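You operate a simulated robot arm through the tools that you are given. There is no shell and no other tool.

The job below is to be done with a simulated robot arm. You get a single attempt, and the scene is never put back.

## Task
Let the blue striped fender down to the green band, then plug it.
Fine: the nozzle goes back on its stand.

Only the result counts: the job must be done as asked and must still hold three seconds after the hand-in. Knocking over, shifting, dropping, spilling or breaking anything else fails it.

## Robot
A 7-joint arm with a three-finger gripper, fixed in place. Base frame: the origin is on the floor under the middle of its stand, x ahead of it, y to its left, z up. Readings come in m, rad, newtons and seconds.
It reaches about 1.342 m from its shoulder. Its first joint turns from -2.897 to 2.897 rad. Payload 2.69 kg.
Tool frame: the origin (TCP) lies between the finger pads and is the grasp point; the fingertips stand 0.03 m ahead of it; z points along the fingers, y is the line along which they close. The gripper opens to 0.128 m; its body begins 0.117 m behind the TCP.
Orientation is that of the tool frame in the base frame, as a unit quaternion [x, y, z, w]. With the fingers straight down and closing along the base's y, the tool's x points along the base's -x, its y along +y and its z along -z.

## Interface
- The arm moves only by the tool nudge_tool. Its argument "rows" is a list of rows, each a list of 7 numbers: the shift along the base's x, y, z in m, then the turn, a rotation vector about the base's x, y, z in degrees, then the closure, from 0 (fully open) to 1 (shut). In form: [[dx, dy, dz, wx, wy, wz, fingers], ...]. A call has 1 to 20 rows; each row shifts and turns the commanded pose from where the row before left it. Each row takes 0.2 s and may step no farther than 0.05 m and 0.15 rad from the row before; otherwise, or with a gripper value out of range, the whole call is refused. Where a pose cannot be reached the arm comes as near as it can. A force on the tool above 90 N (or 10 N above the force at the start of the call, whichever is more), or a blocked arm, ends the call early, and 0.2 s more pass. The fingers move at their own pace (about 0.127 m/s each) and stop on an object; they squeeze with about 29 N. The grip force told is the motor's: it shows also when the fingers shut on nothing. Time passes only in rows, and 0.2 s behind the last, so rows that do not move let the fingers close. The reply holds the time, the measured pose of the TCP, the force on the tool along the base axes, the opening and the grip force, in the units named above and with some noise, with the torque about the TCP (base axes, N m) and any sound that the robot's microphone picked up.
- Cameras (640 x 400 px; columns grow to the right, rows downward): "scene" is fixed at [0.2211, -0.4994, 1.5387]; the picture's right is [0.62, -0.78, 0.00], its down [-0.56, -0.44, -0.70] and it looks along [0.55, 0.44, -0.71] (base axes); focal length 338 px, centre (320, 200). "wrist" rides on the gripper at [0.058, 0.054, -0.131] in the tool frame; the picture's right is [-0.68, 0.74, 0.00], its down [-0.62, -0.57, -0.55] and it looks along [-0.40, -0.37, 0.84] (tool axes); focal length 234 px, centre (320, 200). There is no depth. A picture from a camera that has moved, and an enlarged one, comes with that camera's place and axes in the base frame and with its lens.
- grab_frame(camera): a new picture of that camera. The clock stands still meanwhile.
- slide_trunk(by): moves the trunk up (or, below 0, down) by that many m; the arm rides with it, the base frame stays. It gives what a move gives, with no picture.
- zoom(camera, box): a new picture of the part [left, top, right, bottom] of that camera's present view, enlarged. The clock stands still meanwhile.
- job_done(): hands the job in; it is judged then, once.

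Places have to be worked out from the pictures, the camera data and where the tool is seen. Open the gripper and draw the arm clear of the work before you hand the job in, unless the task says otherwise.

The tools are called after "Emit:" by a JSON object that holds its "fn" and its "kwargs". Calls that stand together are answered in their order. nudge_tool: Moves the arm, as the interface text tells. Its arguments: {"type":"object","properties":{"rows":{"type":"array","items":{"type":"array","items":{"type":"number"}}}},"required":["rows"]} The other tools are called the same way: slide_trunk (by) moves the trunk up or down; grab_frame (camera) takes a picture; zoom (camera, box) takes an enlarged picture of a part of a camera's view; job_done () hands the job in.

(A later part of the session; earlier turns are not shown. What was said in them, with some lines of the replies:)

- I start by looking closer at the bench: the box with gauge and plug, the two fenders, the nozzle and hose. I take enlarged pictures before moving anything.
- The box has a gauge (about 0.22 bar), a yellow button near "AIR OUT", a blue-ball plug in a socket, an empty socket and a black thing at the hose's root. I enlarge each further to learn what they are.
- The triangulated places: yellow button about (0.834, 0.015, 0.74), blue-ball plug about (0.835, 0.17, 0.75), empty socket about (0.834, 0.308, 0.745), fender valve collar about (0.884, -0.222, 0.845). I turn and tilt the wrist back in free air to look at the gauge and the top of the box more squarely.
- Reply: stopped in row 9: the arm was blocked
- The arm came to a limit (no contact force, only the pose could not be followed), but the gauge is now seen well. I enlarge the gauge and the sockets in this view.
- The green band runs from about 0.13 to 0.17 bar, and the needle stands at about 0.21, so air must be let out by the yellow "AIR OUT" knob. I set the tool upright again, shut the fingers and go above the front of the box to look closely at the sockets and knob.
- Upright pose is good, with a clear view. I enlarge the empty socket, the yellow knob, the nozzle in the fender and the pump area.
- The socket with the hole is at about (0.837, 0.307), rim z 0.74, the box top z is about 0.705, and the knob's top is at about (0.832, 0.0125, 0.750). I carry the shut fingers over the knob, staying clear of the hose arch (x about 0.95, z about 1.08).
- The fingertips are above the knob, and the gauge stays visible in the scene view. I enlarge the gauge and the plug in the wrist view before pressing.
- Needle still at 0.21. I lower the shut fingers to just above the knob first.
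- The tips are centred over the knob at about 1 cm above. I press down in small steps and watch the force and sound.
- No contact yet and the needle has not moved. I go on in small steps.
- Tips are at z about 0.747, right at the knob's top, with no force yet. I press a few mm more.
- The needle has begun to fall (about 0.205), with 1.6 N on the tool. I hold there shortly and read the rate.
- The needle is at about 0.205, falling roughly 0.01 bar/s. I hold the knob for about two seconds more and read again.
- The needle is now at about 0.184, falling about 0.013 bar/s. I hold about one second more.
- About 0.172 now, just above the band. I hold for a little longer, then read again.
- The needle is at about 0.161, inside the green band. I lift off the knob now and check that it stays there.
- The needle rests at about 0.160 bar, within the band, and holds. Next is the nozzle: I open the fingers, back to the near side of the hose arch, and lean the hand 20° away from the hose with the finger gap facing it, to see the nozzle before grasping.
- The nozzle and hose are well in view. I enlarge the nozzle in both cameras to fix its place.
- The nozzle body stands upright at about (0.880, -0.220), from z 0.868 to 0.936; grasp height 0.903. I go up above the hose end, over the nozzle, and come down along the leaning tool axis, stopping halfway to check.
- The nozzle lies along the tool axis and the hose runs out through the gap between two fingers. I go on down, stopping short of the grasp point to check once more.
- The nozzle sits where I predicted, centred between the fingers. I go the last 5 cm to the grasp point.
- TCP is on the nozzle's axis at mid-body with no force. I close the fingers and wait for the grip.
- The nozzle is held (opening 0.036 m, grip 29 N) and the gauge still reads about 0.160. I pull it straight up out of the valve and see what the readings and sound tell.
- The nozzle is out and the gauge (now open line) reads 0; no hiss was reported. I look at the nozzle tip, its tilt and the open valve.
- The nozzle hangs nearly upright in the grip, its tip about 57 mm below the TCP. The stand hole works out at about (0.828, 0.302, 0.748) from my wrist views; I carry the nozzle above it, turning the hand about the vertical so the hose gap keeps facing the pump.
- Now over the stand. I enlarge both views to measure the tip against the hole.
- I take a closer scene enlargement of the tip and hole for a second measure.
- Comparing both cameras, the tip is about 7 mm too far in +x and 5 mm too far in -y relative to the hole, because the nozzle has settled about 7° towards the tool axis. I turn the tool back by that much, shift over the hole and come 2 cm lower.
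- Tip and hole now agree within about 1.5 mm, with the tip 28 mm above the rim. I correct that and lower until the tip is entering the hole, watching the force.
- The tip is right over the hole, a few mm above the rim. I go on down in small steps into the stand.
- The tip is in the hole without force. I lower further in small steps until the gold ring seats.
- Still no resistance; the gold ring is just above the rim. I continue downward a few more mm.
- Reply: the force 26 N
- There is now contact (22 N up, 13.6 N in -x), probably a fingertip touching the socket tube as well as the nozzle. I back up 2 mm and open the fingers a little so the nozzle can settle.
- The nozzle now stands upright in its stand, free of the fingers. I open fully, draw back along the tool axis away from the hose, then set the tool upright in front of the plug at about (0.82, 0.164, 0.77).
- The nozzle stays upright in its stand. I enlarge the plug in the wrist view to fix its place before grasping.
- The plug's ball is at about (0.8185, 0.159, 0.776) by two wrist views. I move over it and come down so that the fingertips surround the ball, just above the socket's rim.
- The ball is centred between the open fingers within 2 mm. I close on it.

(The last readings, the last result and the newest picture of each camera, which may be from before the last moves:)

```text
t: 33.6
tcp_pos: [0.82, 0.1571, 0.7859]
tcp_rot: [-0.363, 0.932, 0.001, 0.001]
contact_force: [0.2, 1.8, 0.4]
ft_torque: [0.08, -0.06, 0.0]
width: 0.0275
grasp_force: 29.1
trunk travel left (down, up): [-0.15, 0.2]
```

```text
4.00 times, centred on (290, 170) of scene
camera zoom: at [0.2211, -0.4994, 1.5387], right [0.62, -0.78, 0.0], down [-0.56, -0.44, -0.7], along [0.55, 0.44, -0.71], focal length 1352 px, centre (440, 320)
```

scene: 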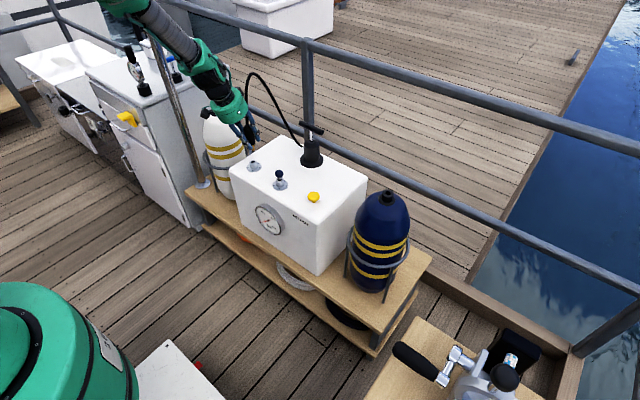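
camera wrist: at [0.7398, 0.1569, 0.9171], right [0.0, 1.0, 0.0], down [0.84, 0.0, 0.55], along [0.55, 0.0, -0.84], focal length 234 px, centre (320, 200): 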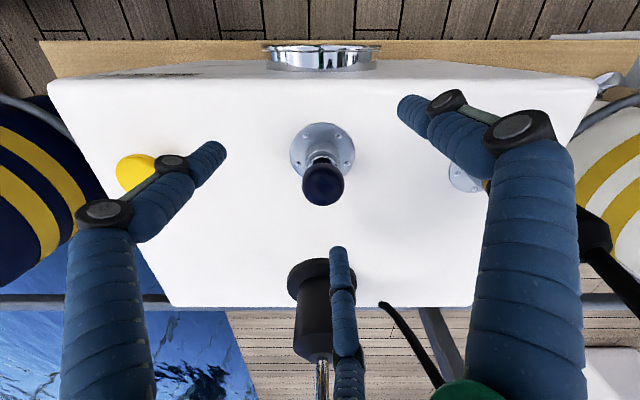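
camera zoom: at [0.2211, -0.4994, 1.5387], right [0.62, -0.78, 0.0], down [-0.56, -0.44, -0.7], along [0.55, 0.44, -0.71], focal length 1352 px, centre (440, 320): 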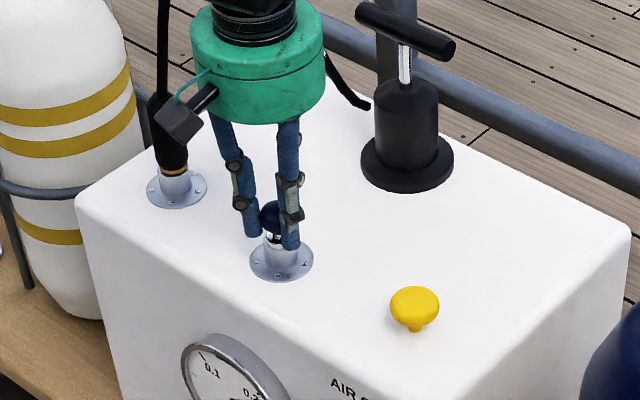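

The ball is gripped (opening 0.0275 m). I lift the plug straight out of its socket.

Emit:
{"fn": "nudge_tool", "kwargs": {"rows": [[0, 0, 0.015, 0, 0, 0, 1], [0, 0, 0.025, 0, 0, 0, 1], [0, 0, 0.035, 0, 0, 0, 1], [0, 0, 0.035, 0, 0, 0, 1]]}}

Emit:
{"fn": "zoom", "kwargs": {"camera": "wrist", "box": [240, 90, 400, 250]}}

Emit:
{"fn": "zoom", "kwargs": {"camera": "scene", "box": [240, 100, 340, 220]}}

```text
t: 34.6
tcp_pos: [0.8176, 0.1561, 0.8988]
tcp_rot: [-0.363, 0.932, 0.001, 0.0]
contact_force: [0.2, -0.2, -0.2]
ft_torque: [0.0, 0.0, 0.02]
width: 0.0275
grasp_force: 28.8
trunk travel left (down, up): [-0.15, 0.2]
```

```text
2.50 times, centred on (320, 170) of wrist
camera zoom: at [0.739, 0.1561, 1.0304], right [0.0, 1.0, 0.0], down [0.84, 0.0, 0.55], along [0.55, 0.0, -0.84], focal length 585 px, centre (320, 275)
```

zoom: 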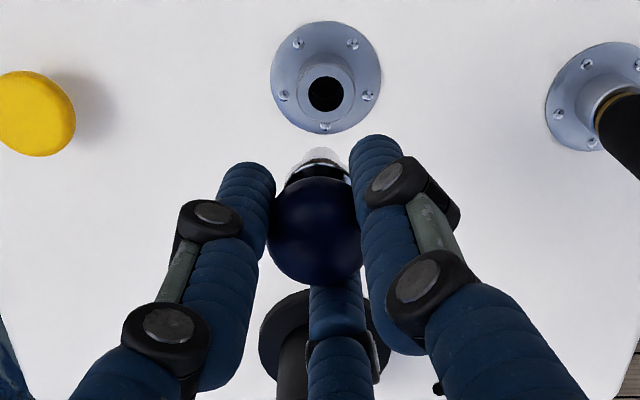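

```text
3.33 times, centred on (290, 160) of scene
camera zoom: at [0.2211, -0.4994, 1.5387], right [0.62, -0.78, 0.0], down [-0.56, -0.44, -0.7], along [0.55, 0.44, -0.71], focal length 1126 px, centre (420, 333)
```

zoom: 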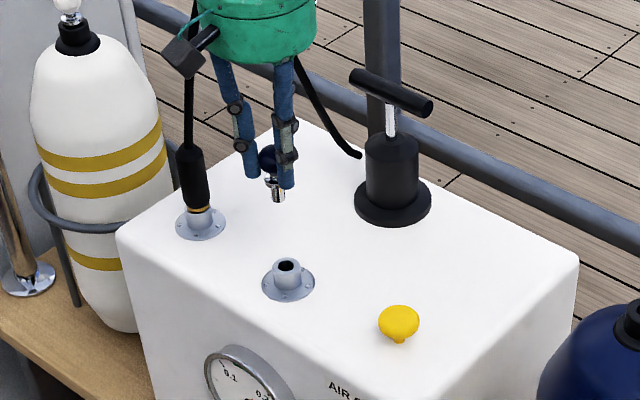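

The plug is out and held; I look closely at its shank to know its length and tilt.

Emit:
{"fn": "zoom", "kwargs": {"camera": "scene", "box": [255, 130, 295, 175]}}

Emit:
{"fn": "zoom", "kwargs": {"camera": "wrist", "box": [285, 130, 355, 200]}}

```text
8.89 times, centred on (275, 152) of scene
camera zoom: at [0.2211, -0.4994, 1.5387], right [0.62, -0.78, 0.0], down [-0.56, -0.44, -0.7], along [0.55, 0.44, -0.71], focal length 3004 px, centre (720, 622)
```

zoom: 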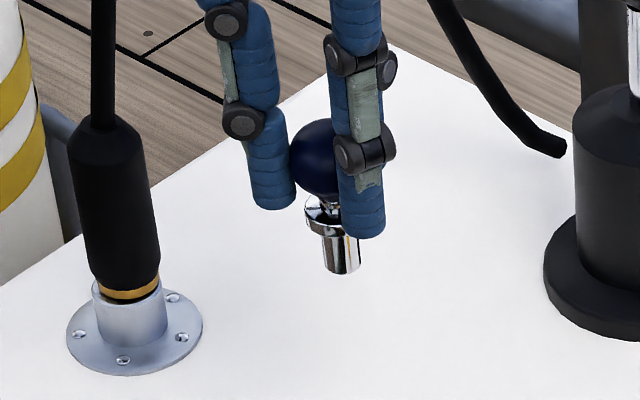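

```text
5.71 times, centred on (320, 165) of wrist
camera zoom: at [0.739, 0.1561, 1.0304], right [0.0, 1.0, 0.0], down [0.84, 0.0, 0.55], along [0.55, 0.0, -0.84], focal length 1338 px, centre (320, 400)
```

zoom: 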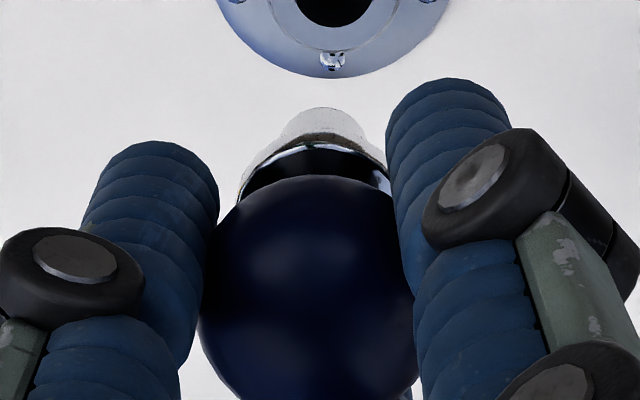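

The plug hangs upright, its shank end about 58 mm below the TCP. The valve mouth is at about (0.8805, -0.221, 0.863), so I carry the plug there and stop about 4 cm above it.

Emit:
{"fn": "nudge_tool", "kwargs": {"rows": [[0.007, -0.04, 0.02, 0, 0, 0, 1], [0.007, -0.042, 0.02, 0, 0, 0, 1], [0.007, -0.042, 0.015, 0, 0, 0, 1], [0.007, -0.042, 0.008, 0, 0, 0, 1], [0.007, -0.042, 0, 0, 0, 0, 1], [0.007, -0.042, 0, 0, 0, 0, 1], [0.007, -0.042, 0, 0, 0, 0, 1], [0.007, -0.042, 0, 0, 0, 0, 1], [0.006, -0.042, 0, 0, 0, 0, 1], [0, 0, 0, 0, 0, 0, 1]]}}

Emit:
{"fn": "grab_frame", "kwargs": {"camera": "wrist"}}

Emit:
{"fn": "zoom", "kwargs": {"camera": "scene", "box": [365, 150, 415, 215]}}

Emit:
{"fn": "zoom", "kwargs": {"camera": "wrist", "box": [260, 80, 380, 200]}}

```text
t: 36.8
tcp_pos: [0.8826, -0.2183, 0.9624]
tcp_rot: [-0.362, 0.932, 0.0, 0.0]
contact_force: [-0.2, -0.2, -0.4]
ft_torque: [0.07, 0.0, 0.0]
width: 0.0274
grasp_force: 29.1
trunk travel left (down, up): [-0.15, 0.2]
```

```text
taken
camera wrist: at [0.8042, -0.2197, 1.0945], right [0.0, 1.0, 0.0], down [0.84, 0.0, 0.55], along [0.55, 0.0, -0.84], focal length 234 px, centre (320, 200)
```

wrist: 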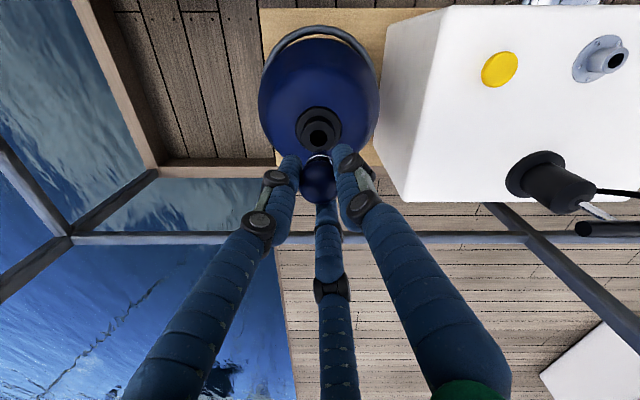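

```text
6.15 times, centred on (390, 182) of scene
camera zoom: at [0.2211, -0.4994, 1.5387], right [0.62, -0.78, 0.0], down [-0.56, -0.44, -0.7], along [0.55, 0.44, -0.71], focal length 2079 px, centre (-111, 308)
```

zoom: 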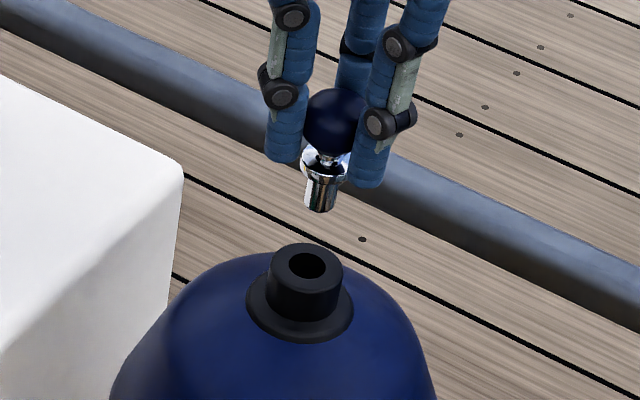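

```text
3.33 times, centred on (320, 140) of wrist
camera zoom: at [0.8042, -0.2197, 1.0945], right [0.0, 1.0, 0.0], down [0.84, 0.0, 0.55], along [0.55, 0.0, -0.84], focal length 781 px, centre (320, 400)
```

zoom: 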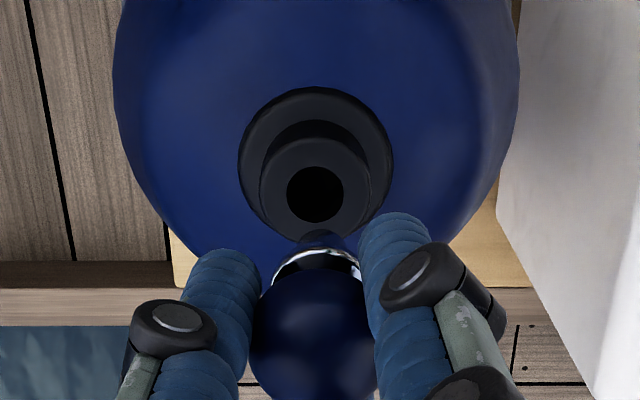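

The shank is within about 2 mm of the valve hole, roughly 4 cm above it. I correct by (-2, -1) mm, lower 3 cm and check again.

Emit:
{"fn": "nudge_tool", "kwargs": {"rows": [[-0.002, -0.0012, -0.01, 0, 0, 0, 1], [0, 0, -0.01, 0, 0, 0, 1], [0, 0, -0.01, 0, 0, 0, 1], [0, 0, 0, 0, 0, 0, 1]]}}

Emit:
{"fn": "zoom", "kwargs": {"camera": "scene", "box": [370, 160, 410, 210]}}

Emit:
{"fn": "zoom", "kwargs": {"camera": "wrist", "box": [260, 80, 380, 200]}}

```text
t: 37.8
tcp_pos: [0.8805, -0.2186, 0.9315]
tcp_rot: [-0.362, 0.932, 0.001, 0.0]
contact_force: [-0.6, 0.1, -0.3]
ft_torque: [0.01, -0.03, 0.01]
width: 0.0278
grasp_force: 29.2
trunk travel left (down, up): [-0.15, 0.2]
```

```text
8.00 times, centred on (390, 185) of scene
camera zoom: at [0.2211, -0.4994, 1.5387], right [0.62, -0.78, 0.0], down [-0.56, -0.44, -0.7], along [0.55, 0.44, -0.71], focal length 2703 px, centre (-240, 320)
```

zoom: 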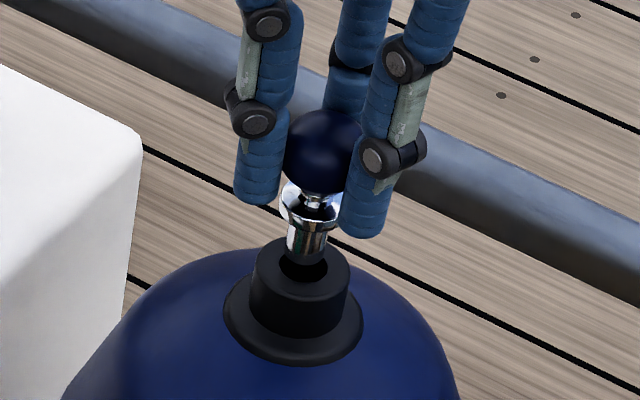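

```text
3.33 times, centred on (320, 140) of wrist
camera zoom: at [0.8014, -0.2202, 1.0633], right [0.0, 1.0, 0.0], down [0.84, 0.0, 0.55], along [0.55, 0.0, -0.84], focal length 781 px, centre (320, 400)
```

zoom: 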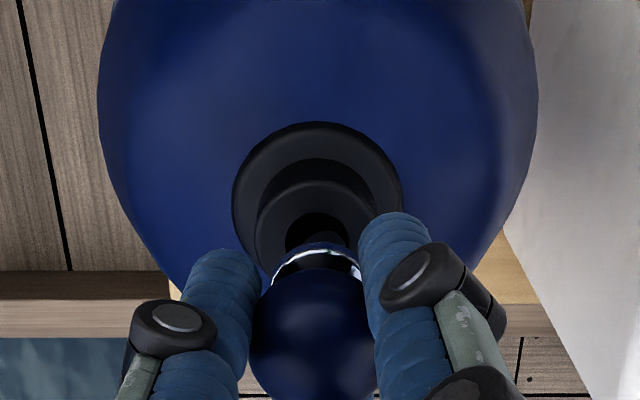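

The shank end sits right over the hole in both views. I lower in small steps, watching the force.

Emit:
{"fn": "nudge_tool", "kwargs": {"rows": [[-0.0003, -0.0006, -0.006, 0, 0, 0, 1], [0, 0, -0.005, 0, 0, 0, 1]]}}

Emit:
{"fn": "zoom", "kwargs": {"camera": "scene", "box": [370, 160, 410, 210]}}

Emit:
{"fn": "zoom", "kwargs": {"camera": "wrist", "box": [280, 110, 360, 190]}}

```text
t: 38.4
tcp_pos: [0.8791, -0.2205, 0.9186]
tcp_rot: [-0.363, 0.932, 0.0, 0.0]
contact_force: [0.1, -1.0, 0.1]
ft_torque: [0.01, -0.02, -0.01]
width: 0.0275
grasp_force: 29.2
trunk travel left (down, up): [-0.15, 0.2]
```

```text
8.00 times, centred on (390, 185) of scene
camera zoom: at [0.2211, -0.4994, 1.5387], right [0.62, -0.78, 0.0], down [-0.56, -0.44, -0.7], along [0.55, 0.44, -0.71], focal length 2703 px, centre (-240, 320)
```

zoom: 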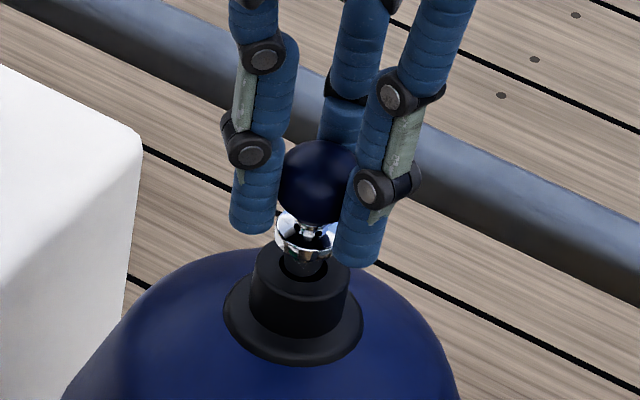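

```text
5.00 times, centred on (320, 150) of wrist
camera zoom: at [0.8005, -0.2211, 1.0506], right [0.0, 1.0, 0.0], down [0.84, 0.0, 0.55], along [0.55, 0.0, -0.84], focal length 1171 px, centre (320, 450)
```

zoom: 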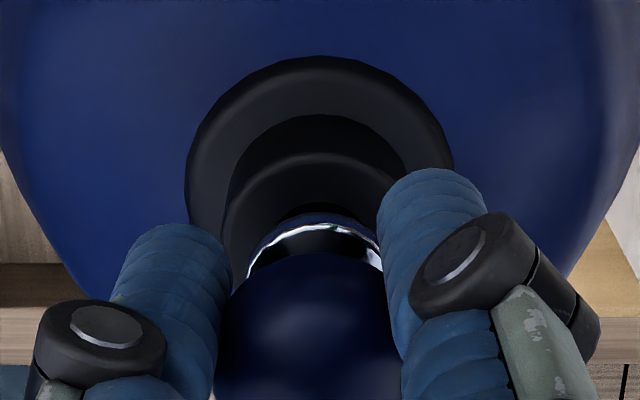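

The shank is entering freely. I lower further toward the seat (TCP about 0.905).

Emit:
{"fn": "nudge_tool", "kwargs": {"rows": [[0, 0, -0.005, 0, 0, 0, 1], [0, 0, -0.004, 0, 0, 0, 1]]}}

Emit:
{"fn": "zoom", "kwargs": {"camera": "scene", "box": [370, 160, 410, 210]}}

```text
t: 39.0
tcp_pos: [0.8789, -0.2205, 0.9091]
tcp_rot: [-0.363, 0.932, 0.001, 0.001]
contact_force: [0.3, -0.1, -1.0]
ft_torque: [0.0, 0.02, 0.03]
width: 0.0277
grasp_force: 28.9
trunk travel left (down, up): [-0.15, 0.2]
```

```text
8.00 times, centred on (390, 185) of scene
camera zoom: at [0.2211, -0.4994, 1.5387], right [0.62, -0.78, 0.0], down [-0.56, -0.44, -0.7], along [0.55, 0.44, -0.71], focal length 2703 px, centre (-240, 320)
```

zoom: 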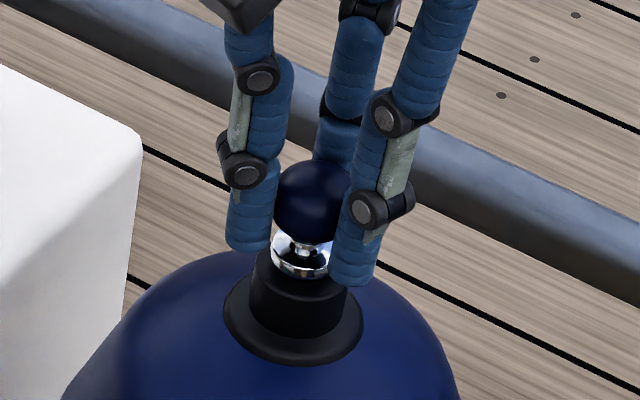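

The plug's chrome flange is nearly on the collar. I lower in 2–3 mm steps until there is a firm seat.

Emit:
{"fn": "nudge_tool", "kwargs": {"rows": [[0, 0, -0.003, 0, 0, 0, 1], [0, 0, -0.002, 0, 0, 0, 1]]}}

Emit:
{"fn": "zoom", "kwargs": {"camera": "scene", "box": [370, 160, 410, 210]}}

```text
t: 39.6
tcp_pos: [0.8779, -0.2213, 0.9076]
tcp_rot: [-0.362, 0.932, -0.001, 0.002]
contact_force: [-2.6, -1.4, 13.9]
ft_torque: [-0.1, 0.16, 0.03]
width: 0.0272
grasp_force: 29.1
trunk travel left (down, up): [-0.15, 0.2]
```

```text
8.00 times, centred on (390, 185) of scene
camera zoom: at [0.2211, -0.4994, 1.5387], right [0.62, -0.78, 0.0], down [-0.56, -0.44, -0.7], along [0.55, 0.44, -0.71], focal length 2703 px, centre (-240, 320)
```

zoom: 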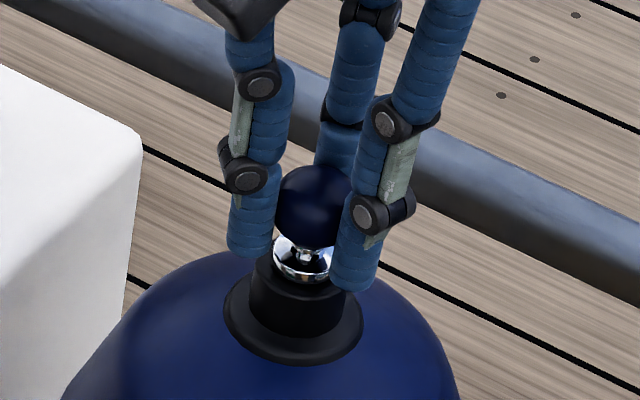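

13.9 N upward: the flange is on the collar. I press a little more to make sure it is fully home.

Emit:
{"fn": "nudge_tool", "kwargs": {"rows": [[0, 0, -0.002, 0, 0, 0, 1], [0, 0, -0.001, 0, 0, 0, 1]]}}

Emit:
{"fn": "zoom", "kwargs": {"camera": "scene", "box": [370, 160, 410, 210]}}

```text
t: 40.2
tcp_pos: [0.8791, -0.2202, 0.9024]
tcp_rot: [-0.362, 0.932, -0.001, 0.002]
contact_force: [3.2, -3.6, 22.4]
ft_torque: [-0.16, -0.18, 0.01]
width: 0.0276
grasp_force: 28.6
trunk travel left (down, up): [-0.15, 0.2]
```

```text
8.00 times, centred on (390, 185) of scene
camera zoom: at [0.2211, -0.4994, 1.5387], right [0.62, -0.78, 0.0], down [-0.56, -0.44, -0.7], along [0.55, 0.44, -0.71], focal length 2703 px, centre (-240, 320)
```

zoom: 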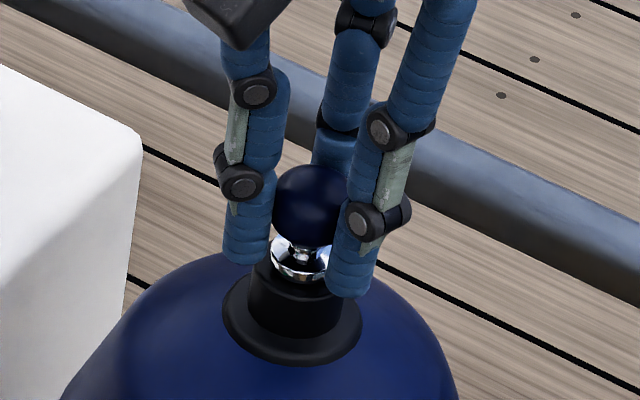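

The force is 22 N and it no longer goes down. I compare with the white fender's plug as a reference for "fully in".

Emit:
{"fn": "zoom", "kwargs": {"camera": "scene", "box": [195, 85, 235, 130]}}

Emit:
{"fn": "zoom", "kwargs": {"camera": "scene", "box": [375, 170, 405, 205]}}

Emit:
{"fn": "zoom", "kwargs": {"camera": "wrist", "box": [280, 110, 360, 190]}}

```text
8.89 times, centred on (215, 108) of scene
camera zoom: at [0.2211, -0.4994, 1.5387], right [0.62, -0.78, 0.0], down [-0.56, -0.44, -0.7], along [0.55, 0.44, -0.71], focal length 3004 px, centre (1253, 1022)
```

zoom: 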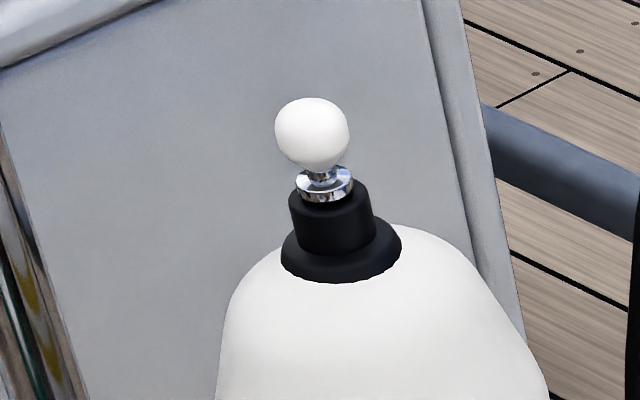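

```text
11.43 times, centred on (390, 188) of scene
camera zoom: at [0.2211, -0.4994, 1.5387], right [0.62, -0.78, 0.0], down [-0.56, -0.44, -0.7], along [0.55, 0.44, -0.71], focal length 3862 px, centre (-480, 343)
```

zoom: 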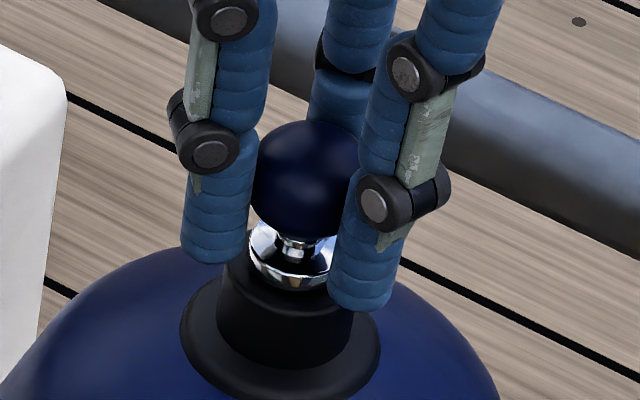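

```text
5.00 times, centred on (320, 150) of wrist
camera zoom: at [0.7999, -0.2203, 1.0352], right [0.0, 1.0, 0.0], down [0.83, 0.0, 0.55], along [0.55, 0.0, -0.83], focal length 1171 px, centre (320, 450)
```

zoom: 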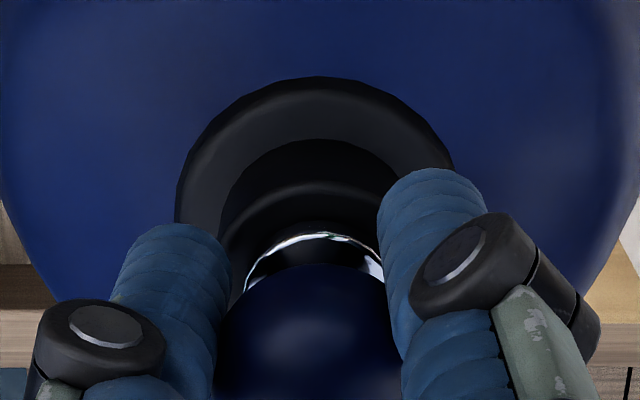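

The flange lies flush on the collar, with the same spacing as on the white fender. I open the fingers and draw straight up.

Emit:
{"fn": "nudge_tool", "kwargs": {"rows": [[0, 0, 0, 0, 0, 0, 0.6], [0, 0, 0, 0, 0, 0, 0.3], [0, 0, 0, 0, 0, 0, 0], [0, 0, 0.02, 0, 0, 0, 0], [0, 0, 0.04, 0, 0, 0, 0], [0, 0, 0.045, 0, 0, 0, 0]]}}

Emit:
{"fn": "zoom", "kwargs": {"camera": "scene", "box": [365, 155, 415, 215]}}

Emit:
{"fn": "grab_frame", "kwargs": {"camera": "scene"}}

Emit:
{"fn": "grab_frame", "kwargs": {"camera": "wrist"}}

```text
t: 41.6
tcp_pos: [0.8754, -0.2212, 1.0077]
tcp_rot: [-0.363, 0.932, 0.0, 0.0]
contact_force: [-0.7, -0.4, -0.2]
ft_torque: [-0.02, -0.03, 0.0]
width: 0.1278
grasp_force: 0.0
trunk travel left (down, up): [-0.15, 0.2]
```

```text
6.67 times, centred on (390, 185) of scene
camera zoom: at [0.2211, -0.4994, 1.5387], right [0.62, -0.78, 0.0], down [-0.56, -0.44, -0.7], along [0.55, 0.44, -0.71], focal length 2253 px, centre (-147, 300)
```

zoom: 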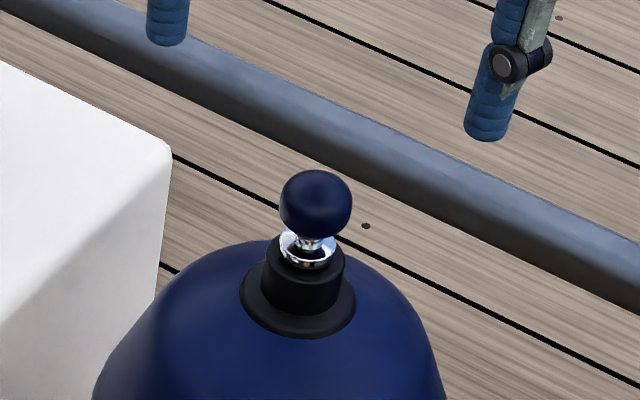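

```text
taken
```

scene: 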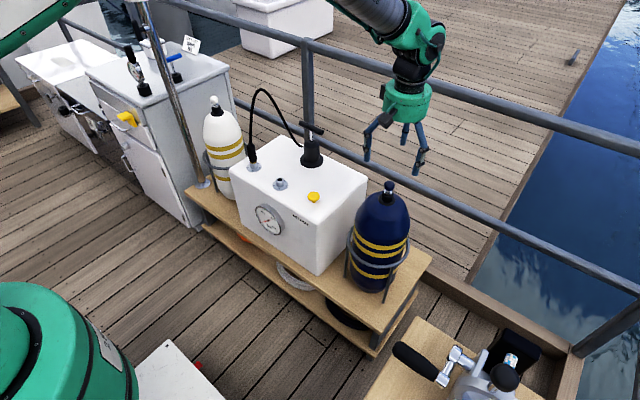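

```text
taken
camera wrist: at [0.7975, -0.222, 1.1394], right [0.0, 1.0, 0.0], down [0.84, 0.0, 0.55], along [0.55, 0.0, -0.84], focal length 234 px, centre (320, 200)
```

wrist: 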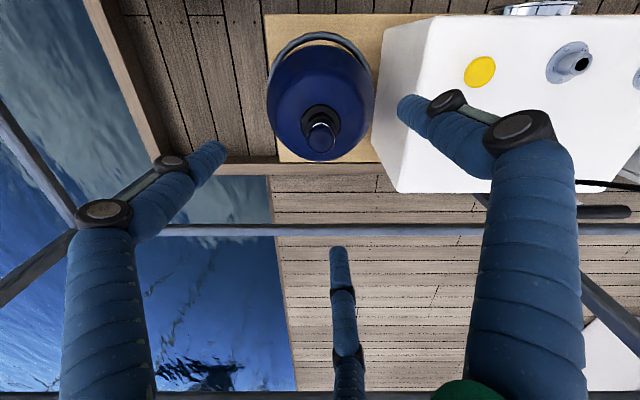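

The plug stands upright in the valve and is released. I check the nozzle on its stand, the fender's shape against the first picture, and the rest of the scene.

Emit:
{"fn": "zoom", "kwargs": {"camera": "scene", "box": [330, 150, 450, 310]}}

Emit:
{"fn": "zoom", "kwargs": {"camera": "scene", "box": [238, 130, 272, 175]}}

Emit:
{"fn": "zoom", "kwargs": {"camera": "scene", "box": [220, 80, 440, 340]}}

```text
2.50 times, centred on (390, 230) of scene
camera zoom: at [0.2211, -0.4994, 1.5387], right [0.62, -0.78, 0.0], down [-0.56, -0.44, -0.7], along [0.55, 0.44, -0.71], focal length 845 px, centre (145, 125)
```

zoom: 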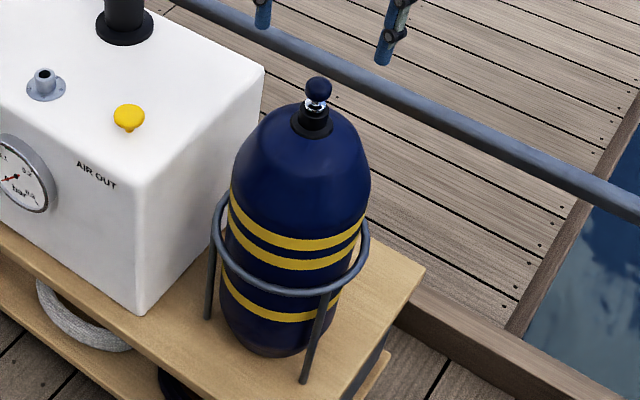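

```text
8.89 times, centred on (255, 152) of scene
camera zoom: at [0.2211, -0.4994, 1.5387], right [0.62, -0.78, 0.0], down [-0.56, -0.44, -0.7], along [0.55, 0.44, -0.71], focal length 3004 px, centre (898, 622)
```

zoom: 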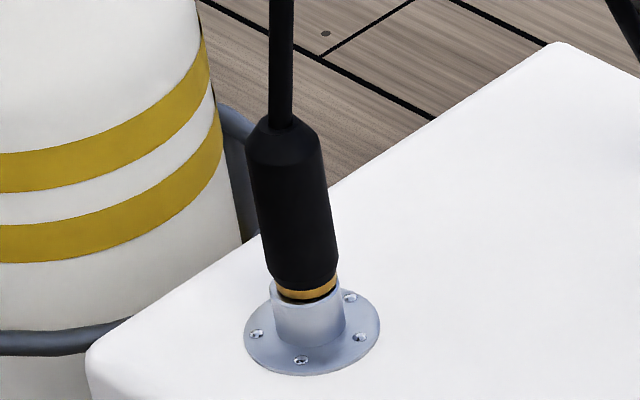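

```text
1.54 times, centred on (330, 210) of scene
camera zoom: at [0.2211, -0.4994, 1.5387], right [0.62, -0.78, 0.0], down [-0.56, -0.44, -0.7], along [0.55, 0.44, -0.71], focal length 520 px, centre (305, 185)
```

zoom: 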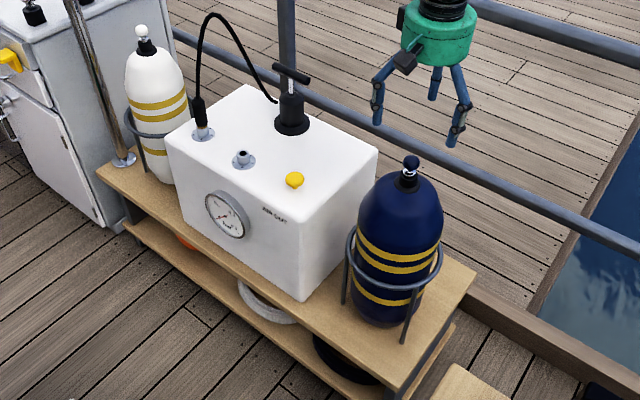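

The fender's outline is unchanged. I enlarge the stand once more to judge whether the nozzle is fully down.

Emit:
{"fn": "zoom", "kwargs": {"camera": "scene", "box": [246, 154, 262, 172]}}

Emit:
{"fn": "zoom", "kwargs": {"camera": "scene", "box": [380, 175, 400, 200]}}

```text
16.00 times, centred on (254, 163) of scene
camera zoom: at [0.2211, -0.4994, 1.5387], right [0.62, -0.78, 0.0], down [-0.56, -0.44, -0.7], along [0.55, 0.44, -0.71], focal length 5406 px, centre (1376, 792)
```

zoom: 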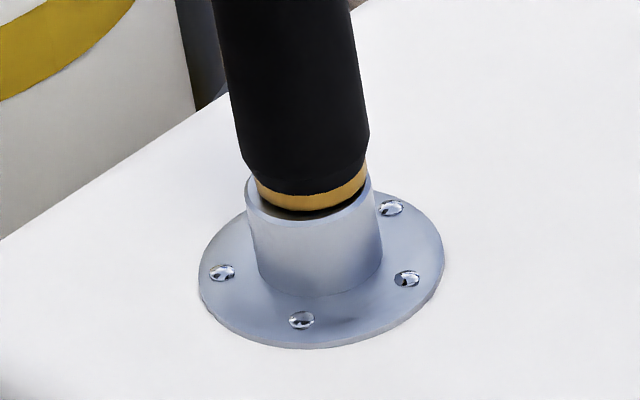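

```text
16.00 times, centred on (390, 188) of scene
camera zoom: at [0.2211, -0.4994, 1.5387], right [0.62, -0.78, 0.0], down [-0.56, -0.44, -0.7], along [0.55, 0.44, -0.71], focal length 5406 px, centre (-800, 400)
```

zoom: 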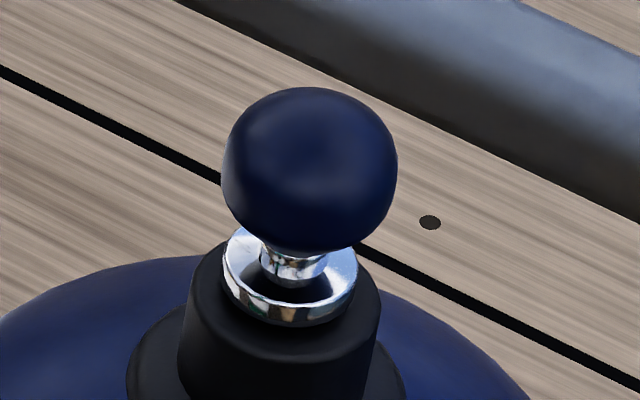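

The nozzle's gold ring rests on the stand's rim. To be sure of the plug's seating I compare with the white fender's plug at the same enlargement.

Emit:
{"fn": "zoom", "kwargs": {"camera": "scene", "box": [203, 93, 227, 123]}}

Emit:
{"fn": "zoom", "kwargs": {"camera": "scene", "box": [374, 176, 406, 212]}}

```text
13.33 times, centred on (215, 108) of scene
camera zoom: at [0.2211, -0.4994, 1.5387], right [0.62, -0.78, 0.0], down [-0.56, -0.44, -0.7], along [0.55, 0.44, -0.71], focal length 4505 px, centre (1720, 1427)
```

zoom: 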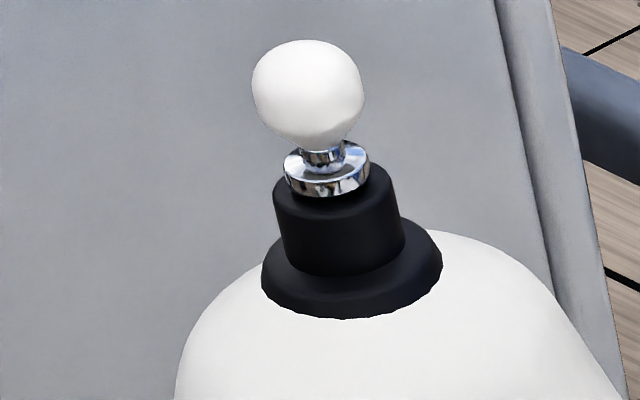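

```text
11.11 times, centred on (390, 194) of scene
camera zoom: at [0.2211, -0.4994, 1.5387], right [0.62, -0.78, 0.0], down [-0.56, -0.44, -0.7], along [0.55, 0.44, -0.71], focal length 3754 px, centre (-458, 267)
```

zoom: 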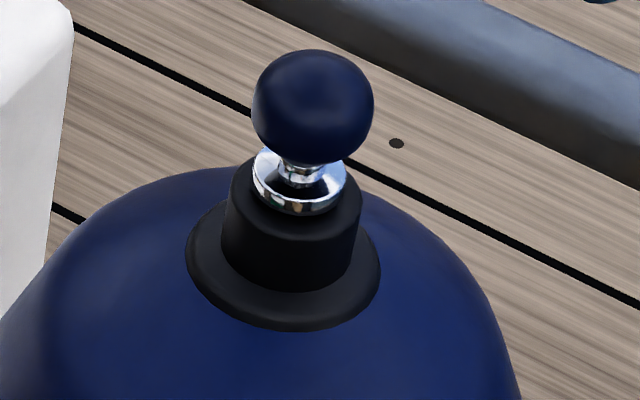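

The blue plug sits as deep in its collar as the white one, the nozzle rests on its stand, and nothing else has shifted. I draw the open hand up and back, clear of the work.

Emit:
{"fn": "nudge_tool", "kwargs": {"rows": [[0, 0, 0.045, 0, 0, 0, 0], [0, 0, 0.045, 0, 0, 0, 0], [-0.03, 0.01, 0.03, 0, 0, 0, 0], [-0.04, 0.015, 0.01, 0, 0, 0, 0], [-0.04, 0.015, 0, 0, 0, 0, 0], [-0.04, 0.015, 0, 0, 0, 0, 0], [-0.04, 0.015, 0, 0, 0, 0, 0], [0, 0, 0, 0, 0, 0, 0], [0, 0, 0, 0, 0, 0, 0]]}}

Emit:
{"fn": "grab_frame", "kwargs": {"camera": "scene"}}

Emit:
{"fn": "zoom", "kwargs": {"camera": "scene", "box": [220, 80, 440, 340]}}

Emit:
{"fn": "zoom", "kwargs": {"camera": "scene", "box": [365, 165, 415, 225]}}

```text
t: 43.6
tcp_pos: [0.6921, -0.1519, 1.1338]
tcp_rot: [-0.363, 0.932, 0.0, 0.0]
contact_force: [0.2, -0.2, -0.2]
ft_torque: [0.03, 0.01, -0.02]
width: 0.1281
grasp_force: 0.2
trunk travel left (down, up): [-0.15, 0.2]
```

```text
taken
```

scene: 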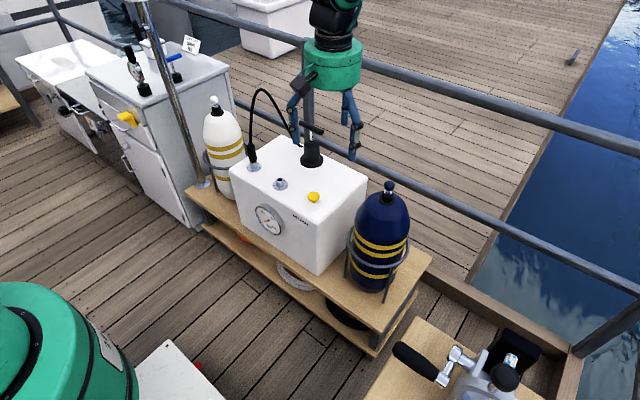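

```text
1.54 times, centred on (330, 210) of scene
camera zoom: at [0.2211, -0.4994, 1.5387], right [0.62, -0.78, 0.0], down [-0.56, -0.44, -0.7], along [0.55, 0.44, -0.71], focal length 520 px, centre (305, 185)
```

zoom: 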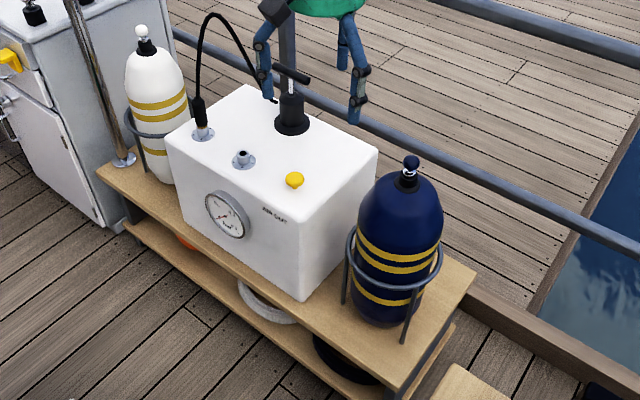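

```text
6.67 times, centred on (390, 195) of scene
camera zoom: at [0.2211, -0.4994, 1.5387], right [0.62, -0.78, 0.0], down [-0.56, -0.44, -0.7], along [0.55, 0.44, -0.71], focal length 2253 px, centre (-147, 233)
```

zoom: 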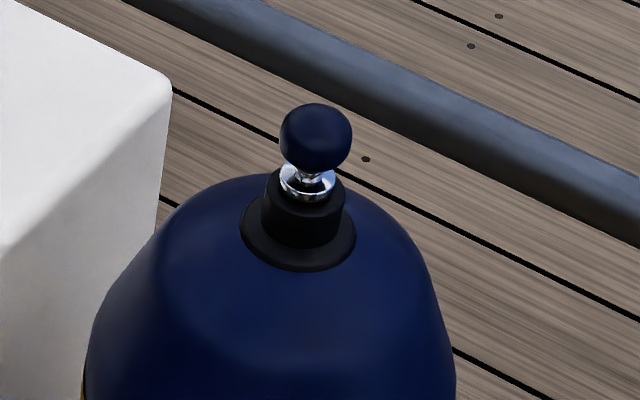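

The fender was let down to about 0.160 bar, inside the green band. It is now plugged, the nozzle is upright on its stand, and the open hand is well clear. Everything else stands where it stood, so I hand the job in.

Emit:
{"fn": "job_done", "kwargs": {}}

```text
The job is handed in.
```

I let the blue fender down to about 0.16 bar, inside the green band (roughly 0.13–0.17), and then plugged it. The nozzle is back on its stand. I've handed the job in, but no verdict has come back.

- **Pressure:** The gauge held steady at 0.16 bar until I pulled the nozzle, then dropped to 0, since it only reads the hose. The valve was open for about 19 seconds before the plug was in. I saw no sign of leaking, but I couldn't measure the pressure again after plugging.
- **Plug:** The plug's flange sits flush on the valve collar, about as deep as the one in the white fender.
- **Nozzle:** The nozzle stands upright in the empty socket on top of the box. I took that socket to be its stand because it was the only free one there.
- **Everything else:** Nothing was knocked over or dropped. The fender may have moved a few millimetres in its ring when I gripped the nozzle. The gripper is open and the arm is clear of the work.
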